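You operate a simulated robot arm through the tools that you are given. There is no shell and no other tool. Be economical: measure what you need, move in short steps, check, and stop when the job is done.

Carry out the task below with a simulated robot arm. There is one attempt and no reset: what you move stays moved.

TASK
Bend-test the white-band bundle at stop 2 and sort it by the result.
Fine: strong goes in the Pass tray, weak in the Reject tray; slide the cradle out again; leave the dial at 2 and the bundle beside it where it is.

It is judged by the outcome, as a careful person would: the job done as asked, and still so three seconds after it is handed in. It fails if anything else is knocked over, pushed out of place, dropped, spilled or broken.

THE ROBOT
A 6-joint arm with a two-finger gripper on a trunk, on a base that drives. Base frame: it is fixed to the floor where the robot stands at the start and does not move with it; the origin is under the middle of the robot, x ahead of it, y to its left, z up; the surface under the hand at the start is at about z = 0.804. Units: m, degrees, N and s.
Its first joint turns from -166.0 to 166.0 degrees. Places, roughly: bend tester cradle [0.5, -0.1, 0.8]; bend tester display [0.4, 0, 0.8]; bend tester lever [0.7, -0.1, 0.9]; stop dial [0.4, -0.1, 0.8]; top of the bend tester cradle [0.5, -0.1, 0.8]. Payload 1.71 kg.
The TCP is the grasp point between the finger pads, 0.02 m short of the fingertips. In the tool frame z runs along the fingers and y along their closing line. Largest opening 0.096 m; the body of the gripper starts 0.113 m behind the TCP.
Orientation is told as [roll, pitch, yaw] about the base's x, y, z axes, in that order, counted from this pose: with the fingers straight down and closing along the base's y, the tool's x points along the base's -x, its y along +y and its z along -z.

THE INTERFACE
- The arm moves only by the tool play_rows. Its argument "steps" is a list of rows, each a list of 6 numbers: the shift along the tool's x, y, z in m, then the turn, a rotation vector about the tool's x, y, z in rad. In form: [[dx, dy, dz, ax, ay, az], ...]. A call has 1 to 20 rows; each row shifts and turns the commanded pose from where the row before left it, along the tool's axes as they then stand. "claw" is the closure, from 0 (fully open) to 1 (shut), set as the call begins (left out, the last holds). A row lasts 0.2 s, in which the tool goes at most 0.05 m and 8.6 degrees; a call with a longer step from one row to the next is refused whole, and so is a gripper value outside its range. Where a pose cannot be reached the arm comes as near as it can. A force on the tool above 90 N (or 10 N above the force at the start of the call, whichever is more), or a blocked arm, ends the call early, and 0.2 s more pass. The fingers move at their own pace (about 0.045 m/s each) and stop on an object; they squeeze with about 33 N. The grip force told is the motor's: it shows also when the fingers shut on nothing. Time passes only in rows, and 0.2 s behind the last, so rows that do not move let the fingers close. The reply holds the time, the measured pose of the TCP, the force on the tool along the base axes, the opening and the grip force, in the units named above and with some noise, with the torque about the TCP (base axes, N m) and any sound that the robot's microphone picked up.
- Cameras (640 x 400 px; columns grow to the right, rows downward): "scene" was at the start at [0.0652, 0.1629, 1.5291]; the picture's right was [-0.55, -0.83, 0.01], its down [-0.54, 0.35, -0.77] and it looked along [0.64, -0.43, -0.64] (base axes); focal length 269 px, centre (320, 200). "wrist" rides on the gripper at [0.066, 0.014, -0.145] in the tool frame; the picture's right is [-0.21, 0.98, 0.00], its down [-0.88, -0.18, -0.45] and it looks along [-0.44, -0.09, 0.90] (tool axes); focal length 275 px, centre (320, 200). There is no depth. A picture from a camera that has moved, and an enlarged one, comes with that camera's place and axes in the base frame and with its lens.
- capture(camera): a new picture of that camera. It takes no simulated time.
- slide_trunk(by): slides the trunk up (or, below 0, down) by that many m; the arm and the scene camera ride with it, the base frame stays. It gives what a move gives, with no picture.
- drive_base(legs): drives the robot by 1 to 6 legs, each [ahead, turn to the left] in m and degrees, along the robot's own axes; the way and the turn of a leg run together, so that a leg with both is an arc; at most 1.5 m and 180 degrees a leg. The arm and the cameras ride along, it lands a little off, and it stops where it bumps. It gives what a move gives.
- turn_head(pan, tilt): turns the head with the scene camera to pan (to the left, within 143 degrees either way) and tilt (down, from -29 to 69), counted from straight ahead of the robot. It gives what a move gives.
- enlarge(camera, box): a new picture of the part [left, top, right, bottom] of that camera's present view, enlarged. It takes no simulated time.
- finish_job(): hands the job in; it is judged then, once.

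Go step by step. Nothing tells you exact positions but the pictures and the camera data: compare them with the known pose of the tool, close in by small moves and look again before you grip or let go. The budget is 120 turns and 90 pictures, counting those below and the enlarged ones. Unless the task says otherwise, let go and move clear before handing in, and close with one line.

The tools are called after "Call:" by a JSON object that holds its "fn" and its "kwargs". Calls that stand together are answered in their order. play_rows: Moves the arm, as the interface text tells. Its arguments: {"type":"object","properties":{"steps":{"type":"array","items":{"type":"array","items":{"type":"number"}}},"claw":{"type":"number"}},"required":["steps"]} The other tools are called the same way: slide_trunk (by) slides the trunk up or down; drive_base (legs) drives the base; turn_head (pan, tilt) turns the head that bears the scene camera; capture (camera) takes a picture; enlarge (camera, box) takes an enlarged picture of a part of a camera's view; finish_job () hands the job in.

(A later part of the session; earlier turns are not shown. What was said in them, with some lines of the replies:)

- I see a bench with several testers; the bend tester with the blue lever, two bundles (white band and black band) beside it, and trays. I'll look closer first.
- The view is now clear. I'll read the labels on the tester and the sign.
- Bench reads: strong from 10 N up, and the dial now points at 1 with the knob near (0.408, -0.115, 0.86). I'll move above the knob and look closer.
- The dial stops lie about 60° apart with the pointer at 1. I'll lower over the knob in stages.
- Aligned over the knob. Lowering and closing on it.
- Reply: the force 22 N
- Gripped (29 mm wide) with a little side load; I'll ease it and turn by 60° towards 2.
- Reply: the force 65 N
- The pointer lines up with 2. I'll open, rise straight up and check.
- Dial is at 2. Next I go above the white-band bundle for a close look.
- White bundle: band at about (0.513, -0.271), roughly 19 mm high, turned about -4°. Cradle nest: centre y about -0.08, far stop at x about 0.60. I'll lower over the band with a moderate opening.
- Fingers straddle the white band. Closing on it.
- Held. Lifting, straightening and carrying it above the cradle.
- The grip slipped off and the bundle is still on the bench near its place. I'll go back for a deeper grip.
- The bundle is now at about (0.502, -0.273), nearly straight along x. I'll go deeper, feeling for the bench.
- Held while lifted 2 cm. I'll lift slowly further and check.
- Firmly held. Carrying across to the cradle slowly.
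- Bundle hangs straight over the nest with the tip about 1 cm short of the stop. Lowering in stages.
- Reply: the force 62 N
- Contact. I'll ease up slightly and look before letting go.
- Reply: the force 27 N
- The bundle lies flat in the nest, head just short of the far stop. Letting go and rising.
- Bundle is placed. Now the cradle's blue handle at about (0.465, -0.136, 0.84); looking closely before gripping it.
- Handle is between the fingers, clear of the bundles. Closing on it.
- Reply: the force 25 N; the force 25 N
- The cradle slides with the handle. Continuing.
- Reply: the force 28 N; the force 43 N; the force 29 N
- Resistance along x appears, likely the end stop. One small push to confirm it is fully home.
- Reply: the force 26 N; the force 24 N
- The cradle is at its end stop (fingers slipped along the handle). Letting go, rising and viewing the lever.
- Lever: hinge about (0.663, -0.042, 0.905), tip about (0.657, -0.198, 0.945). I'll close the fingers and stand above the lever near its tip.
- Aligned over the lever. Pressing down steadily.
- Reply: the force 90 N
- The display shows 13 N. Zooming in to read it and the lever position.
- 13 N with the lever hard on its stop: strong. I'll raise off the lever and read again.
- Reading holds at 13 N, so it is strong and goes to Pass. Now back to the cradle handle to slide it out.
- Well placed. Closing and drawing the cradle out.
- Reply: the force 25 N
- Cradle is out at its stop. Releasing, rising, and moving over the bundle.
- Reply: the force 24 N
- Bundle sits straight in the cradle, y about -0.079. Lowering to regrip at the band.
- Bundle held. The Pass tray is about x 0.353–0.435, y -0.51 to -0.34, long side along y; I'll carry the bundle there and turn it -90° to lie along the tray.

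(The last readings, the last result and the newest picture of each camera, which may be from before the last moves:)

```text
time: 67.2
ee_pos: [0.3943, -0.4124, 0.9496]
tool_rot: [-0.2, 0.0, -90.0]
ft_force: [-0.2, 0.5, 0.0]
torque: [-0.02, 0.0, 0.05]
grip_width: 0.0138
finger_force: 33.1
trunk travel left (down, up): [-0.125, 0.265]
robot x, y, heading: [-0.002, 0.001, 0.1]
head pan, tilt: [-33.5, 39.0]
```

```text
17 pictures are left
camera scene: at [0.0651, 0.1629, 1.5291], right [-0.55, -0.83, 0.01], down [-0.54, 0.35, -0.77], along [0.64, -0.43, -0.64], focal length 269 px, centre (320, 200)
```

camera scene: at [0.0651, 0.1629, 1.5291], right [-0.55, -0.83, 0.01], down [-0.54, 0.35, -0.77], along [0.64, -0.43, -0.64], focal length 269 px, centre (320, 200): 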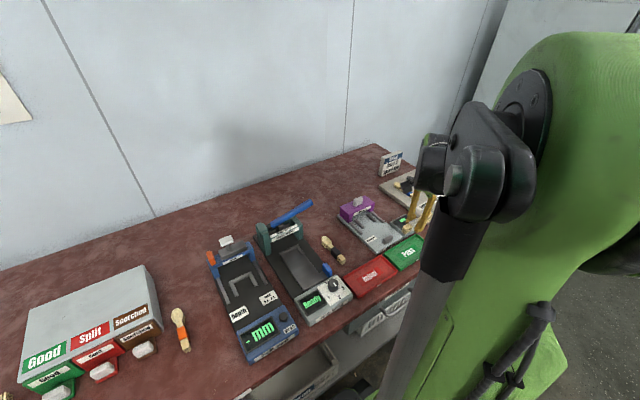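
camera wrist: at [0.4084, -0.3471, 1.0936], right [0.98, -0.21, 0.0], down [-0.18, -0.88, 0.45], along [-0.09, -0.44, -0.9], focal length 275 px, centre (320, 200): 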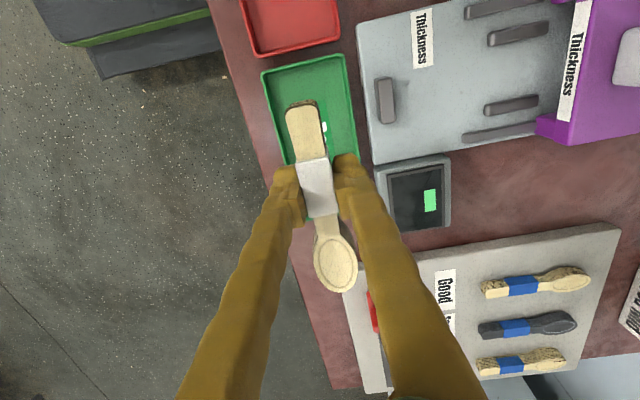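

Over the Pass tray, centred along it. Lowering.

Call:
{"fn": "play_rows", "kwargs": {"steps": [[0, 0, 0.02, 0, 0, 0], [0, 0, 0.02, 0, 0, 0], [0, 0, 0.02, 0, 0, 0], [0, 0, 0.02, 0, 0, 0], [0, 0, 0.012, 0, 0, 0], [0, 0, 0, 0, 0, 0]]}}

Call:
{"fn": "capture", "kwargs": {"camera": "wrist"}}

Call:
{"fn": "enlarge", "kwargs": {"camera": "scene", "box": [370, 200, 470, 290]}}

```text
time: 68.6
ee_pos: [0.3937, -0.4135, 0.8564]
tool_rot: [-0.1, 0.0, -90.1]
ft_force: [-0.3, -0.1, -0.5]
torque: [0.01, 0.03, 0.04]
grip_width: 0.0139
finger_force: 32.9
trunk travel left (down, up): [-0.125, 0.265]
robot x, y, heading: [-0.001, 0.0009, 0.0]
head pan, tilt: [-33.5, 39.0]
```

```text
16 pictures are left
camera wrist: at [0.4079, -0.3481, 1.0017], right [0.98, -0.21, 0.0], down [-0.18, -0.88, 0.45], along [-0.09, -0.44, -0.9], focal length 275 px, centre (320, 200)
```

wrist: 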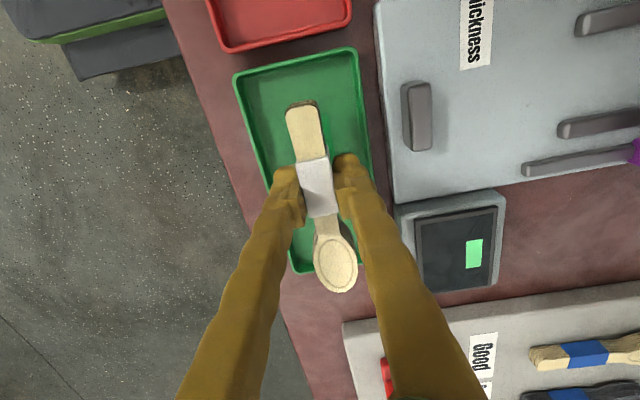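

```text
4.44 times, centred on (420, 245) of scene
camera zoom: at [0.0652, 0.1628, 1.5291], right [-0.55, -0.83, 0.01], down [-0.54, 0.35, -0.77], along [0.64, -0.43, -0.64], focal length 1196 px, centre (-124, 0)
```

zoom: 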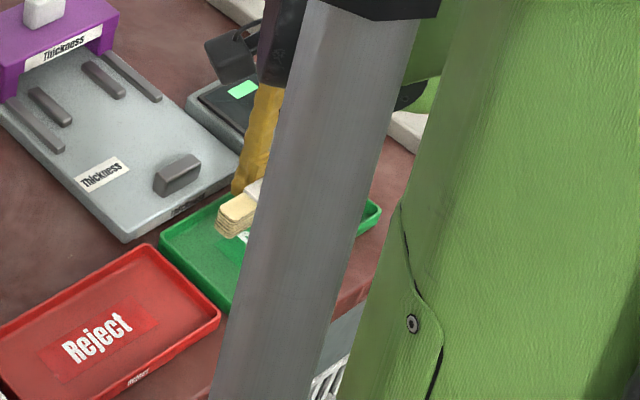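

The head tip is close to the tray's far rim, so I shift 8 mm toward +y and continue down in small steps.

Call:
{"fn": "play_rows", "kwargs": {"steps": [[0.008, 0, 0, 0, 0, 0], [0, 0, 0.008, 0, 0, 0], [0, 0, 0.006, 0, 0, 0], [0, 0, 0.006, 0, 0, 0], [0, 0, 0.003, 0, 0, 0], [0, 0, 0, 0, 0, 0]]}}

Call:
{"fn": "capture", "kwargs": {"camera": "wrist"}}

```text
time: 70.0
ee_pos: [0.3942, -0.4049, 0.8325]
tool_rot: [-0.1, 0.0, -90.0]
ft_force: [0.1, 0.7, -0.2]
torque: [0.0, -0.01, -0.01]
grip_width: 0.014
finger_force: 32.8
trunk travel left (down, up): [-0.125, 0.265]
robot x, y, heading: [0.0024, 0.0022, 0.0]
head pan, tilt: [-33.5, 39.0]
```

```text
14 pictures are left
camera wrist: at [0.4082, -0.3393, 0.9782], right [0.98, -0.21, 0.0], down [-0.18, -0.88, 0.45], along [-0.09, -0.44, -0.9], focal length 275 px, centre (320, 200)
```

wrist: 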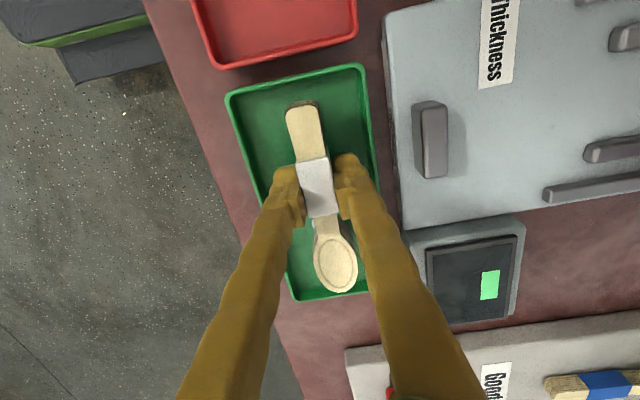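

Inside the tray outline. Small steps down to contact.

Call:
{"fn": "play_rows", "kwargs": {"steps": [[0, 0, 0.002, 0, 0, 0], [0, 0, 0.002, 0, 0, 0], [0, 0, 0, 0, 0, 0]]}}

```text
time: 70.8
ee_pos: [0.3945, -0.4055, 0.8292]
tool_rot: [-0.1, 0.0, -90.0]
ft_force: [-0.8, 0.3, 0.0]
torque: [0.03, 0.0, -0.01]
grip_width: 0.0134
finger_force: 33.4
trunk travel left (down, up): [-0.125, 0.265]
robot x, y, heading: [-0.0015, 0.0015, -0.4]
head pan, tilt: [-33.5, 39.0]
```

Call:
{"fn": "play_rows", "kwargs": {"steps": [[0, 0, 0.0015, 0, 0, 0], [0, 0, 0.0015, 0, 0, 0], [0, 0, 0, 0, 0, 0]]}}

```text
time: 71.6
ee_pos: [0.3943, -0.4043, 0.8255]
tool_rot: [-0.1, 0.0, -89.9]
ft_force: [1.3, -0.2, -0.5]
torque: [-0.02, 0.0, -0.02]
grip_width: 0.0141
finger_force: 32.9
trunk travel left (down, up): [-0.125, 0.265]
robot x, y, heading: [0.0016, 0.0013, -0.0]
head pan, tilt: [-33.5, 39.0]
```

Call:
{"fn": "play_rows", "kwargs": {"steps": [[0, 0, 0.0015, 0, 0, 0], [0, 0, 0, 0, 0, 0]]}}

```text
time: 72.2
ee_pos: [0.3948, -0.4047, 0.8257]
tool_rot: [-0.1, -0.1, -90.1]
ft_force: [-0.7, -0.4, -1.3]
torque: [-0.04, -0.01, 0.0]
grip_width: 0.0139
finger_force: 33.0
trunk travel left (down, up): [-0.125, 0.265]
robot x, y, heading: [0.0005, 0.0017, -0.0]
head pan, tilt: [-33.5, 39.0]
```

Call:
{"fn": "play_rows", "kwargs": {"steps": [[0, 0, 0.0015, 0, 0, 0], [0, 0, 0, 0, 0, 0]]}}

```text
time: 72.8
ee_pos: [0.3938, -0.404, 0.8236]
tool_rot: [-0.1, -0.1, -90.0]
ft_force: [-0.3, 0.2, 0.1]
torque: [-0.01, 0.0, -0.03]
grip_width: 0.014
finger_force: 32.9
trunk travel left (down, up): [-0.125, 0.265]
robot x, y, heading: [-0.0001, 0.0007, -0.0]
head pan, tilt: [-33.5, 39.0]
```

Call:
{"fn": "play_rows", "kwargs": {"steps": [[0, 0, 0.0015, 0, 0, 0], [0, 0, 0, 0, 0, 0]]}}

```text
time: 73.4
ee_pos: [0.3936, -0.4041, 0.8237]
tool_rot: [0.0, -0.1, -90.0]
ft_force: [0.8, -3.8, 27.9]
torque: [0.21, -0.01, 0.01]
grip_width: 0.0137
finger_force: 32.8
trunk travel left (down, up): [-0.125, 0.265]
robot x, y, heading: [-0.0032, 0.0026, 0.2]
head pan, tilt: [-33.5, 39.0]
```

Contact with the tray floor. Easing, opening a little, and rising straight up.

Call:
{"fn": "play_rows", "kwargs": {"steps": [[0, 0, -0.001, 0, 0, 0], [0, 0, 0, 0, 0, 0], [0, 0, 0, 0, 0, 0], [0, 0, -0.01, 0, 0, 0], [0, 0, -0.02, 0, 0, 0], [0, 0, -0.04, 0, 0, 0], [0, 0, -0.04, 0, 0, 0], [0, 0, -0.04, 0, 0, 0], [0, 0, 0, 0, 0, 0]], "claw": 0.68}}

Call:
{"fn": "capture", "kwargs": {"camera": "wrist"}}

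```text
time: 75.4
ee_pos: [0.3949, -0.4059, 0.973]
tool_rot: [-0.2, 0.0, -89.9]
ft_force: [-0.4, 0.0, -0.4]
torque: [-0.06, -0.01, 0.0]
grip_width: 0.0308
finger_force: 0.0
trunk travel left (down, up): [-0.125, 0.265]
robot x, y, heading: [0.0024, -0.002, 0.0]
head pan, tilt: [-33.5, 39.0]
```

```text
13 pictures are left
camera wrist: at [0.4087, -0.34, 1.1177], right [0.98, -0.21, 0.0], down [-0.18, -0.88, 0.45], along [-0.09, -0.44, -0.9], focal length 275 px, centre (320, 200)
```

wrist: 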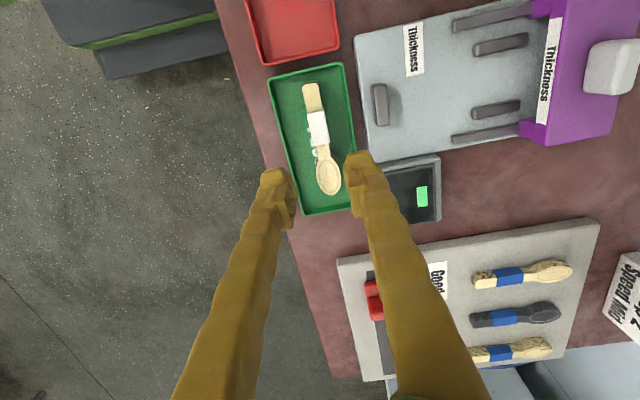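

The bundle lies in the Pass tray. I'll rise clear and check the whole bench.

Call:
{"fn": "play_rows", "kwargs": {"steps": [[0, 0, -0.04, 0, 0, -0.14], [0, 0, -0.04, 0, 0, -0.14], [0, 0, -0.04, 0, 0, -0.14], [0, 0, -0.03, 0, 0, -0.14], [0, 0, 0, 0, 0, -0.14], [0, 0, 0, 0, 0, -0.14], [0, 0, 0, 0, 0, -0.14], [0, 0, 0, 0, 0, -0.14], [0, 0, 0, 0, 0, -0.14], [0, 0, 0, 0, 0, -0.14], [0, 0, 0, 0, 0, -0.14], [0, 0.04, 0, 0, 0, 0], [0, 0.04, 0, 0, 0, 0], [0, 0.04, 0, 0, 0, 0], [0, 0, 0, 0, 0, 0]]}}

Call:
{"fn": "capture", "kwargs": {"camera": "wrist"}}

Call:
{"fn": "enlarge", "kwargs": {"camera": "scene", "box": [230, 190, 390, 320]}}

```text
time: 78.6
ee_pos: [0.3999, -0.2825, 1.1248]
tool_rot: [-0.1, 0.1, -1.8]
ft_force: [0.4, 0.4, 0.1]
torque: [-0.03, -0.04, 0.02]
grip_width: 0.0305
finger_force: 0.2
trunk travel left (down, up): [-0.125, 0.265]
robot x, y, heading: [-0.0014, -0.0014, -0.1]
head pan, tilt: [-33.5, 39.0]
```

```text
12 pictures are left
camera wrist: at [0.3358, -0.2664, 1.2684], right [0.24, 0.97, 0.0], down [0.87, -0.21, 0.44], along [0.43, -0.11, -0.9], focal length 275 px, centre (320, 200)
```

wrist: 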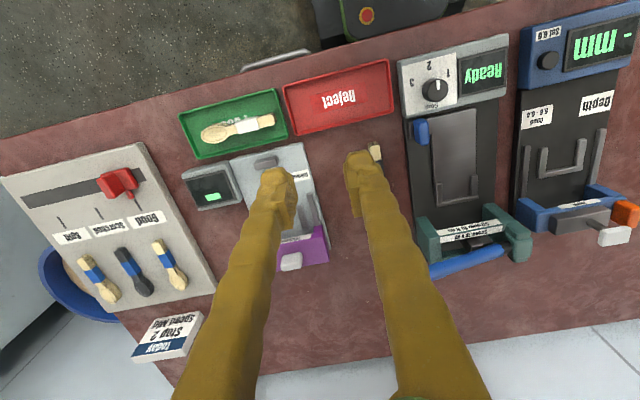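

```text
3.08 times, centred on (310, 255) of scene
camera zoom: at [0.0648, 0.1634, 1.5291], right [-0.55, -0.83, 0.01], down [-0.54, 0.35, -0.77], along [0.64, -0.43, -0.64], focal length 828 px, centre (351, 31)
```

zoom: 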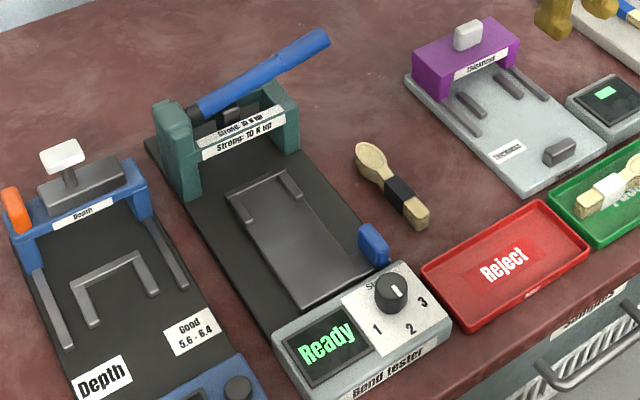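

Everything checks out: the bundle is in Pass, the cradle is out, the dial is at 2, and the black-band bundle is where it was.

Call:
{"fn": "finish_job", "kwargs": {}}

```text
The job is handed in.
```

The white-band bundle tested at 13 N at stop 2, above the 10 N mark for strong, so it is in the Pass tray. The cradle is slid out, the dial is left at 2, and the black-band bundle was not touched. My first grip slipped off as I lifted and shifted the white bundle about 1 cm on the bench; I regripped it and carried on.
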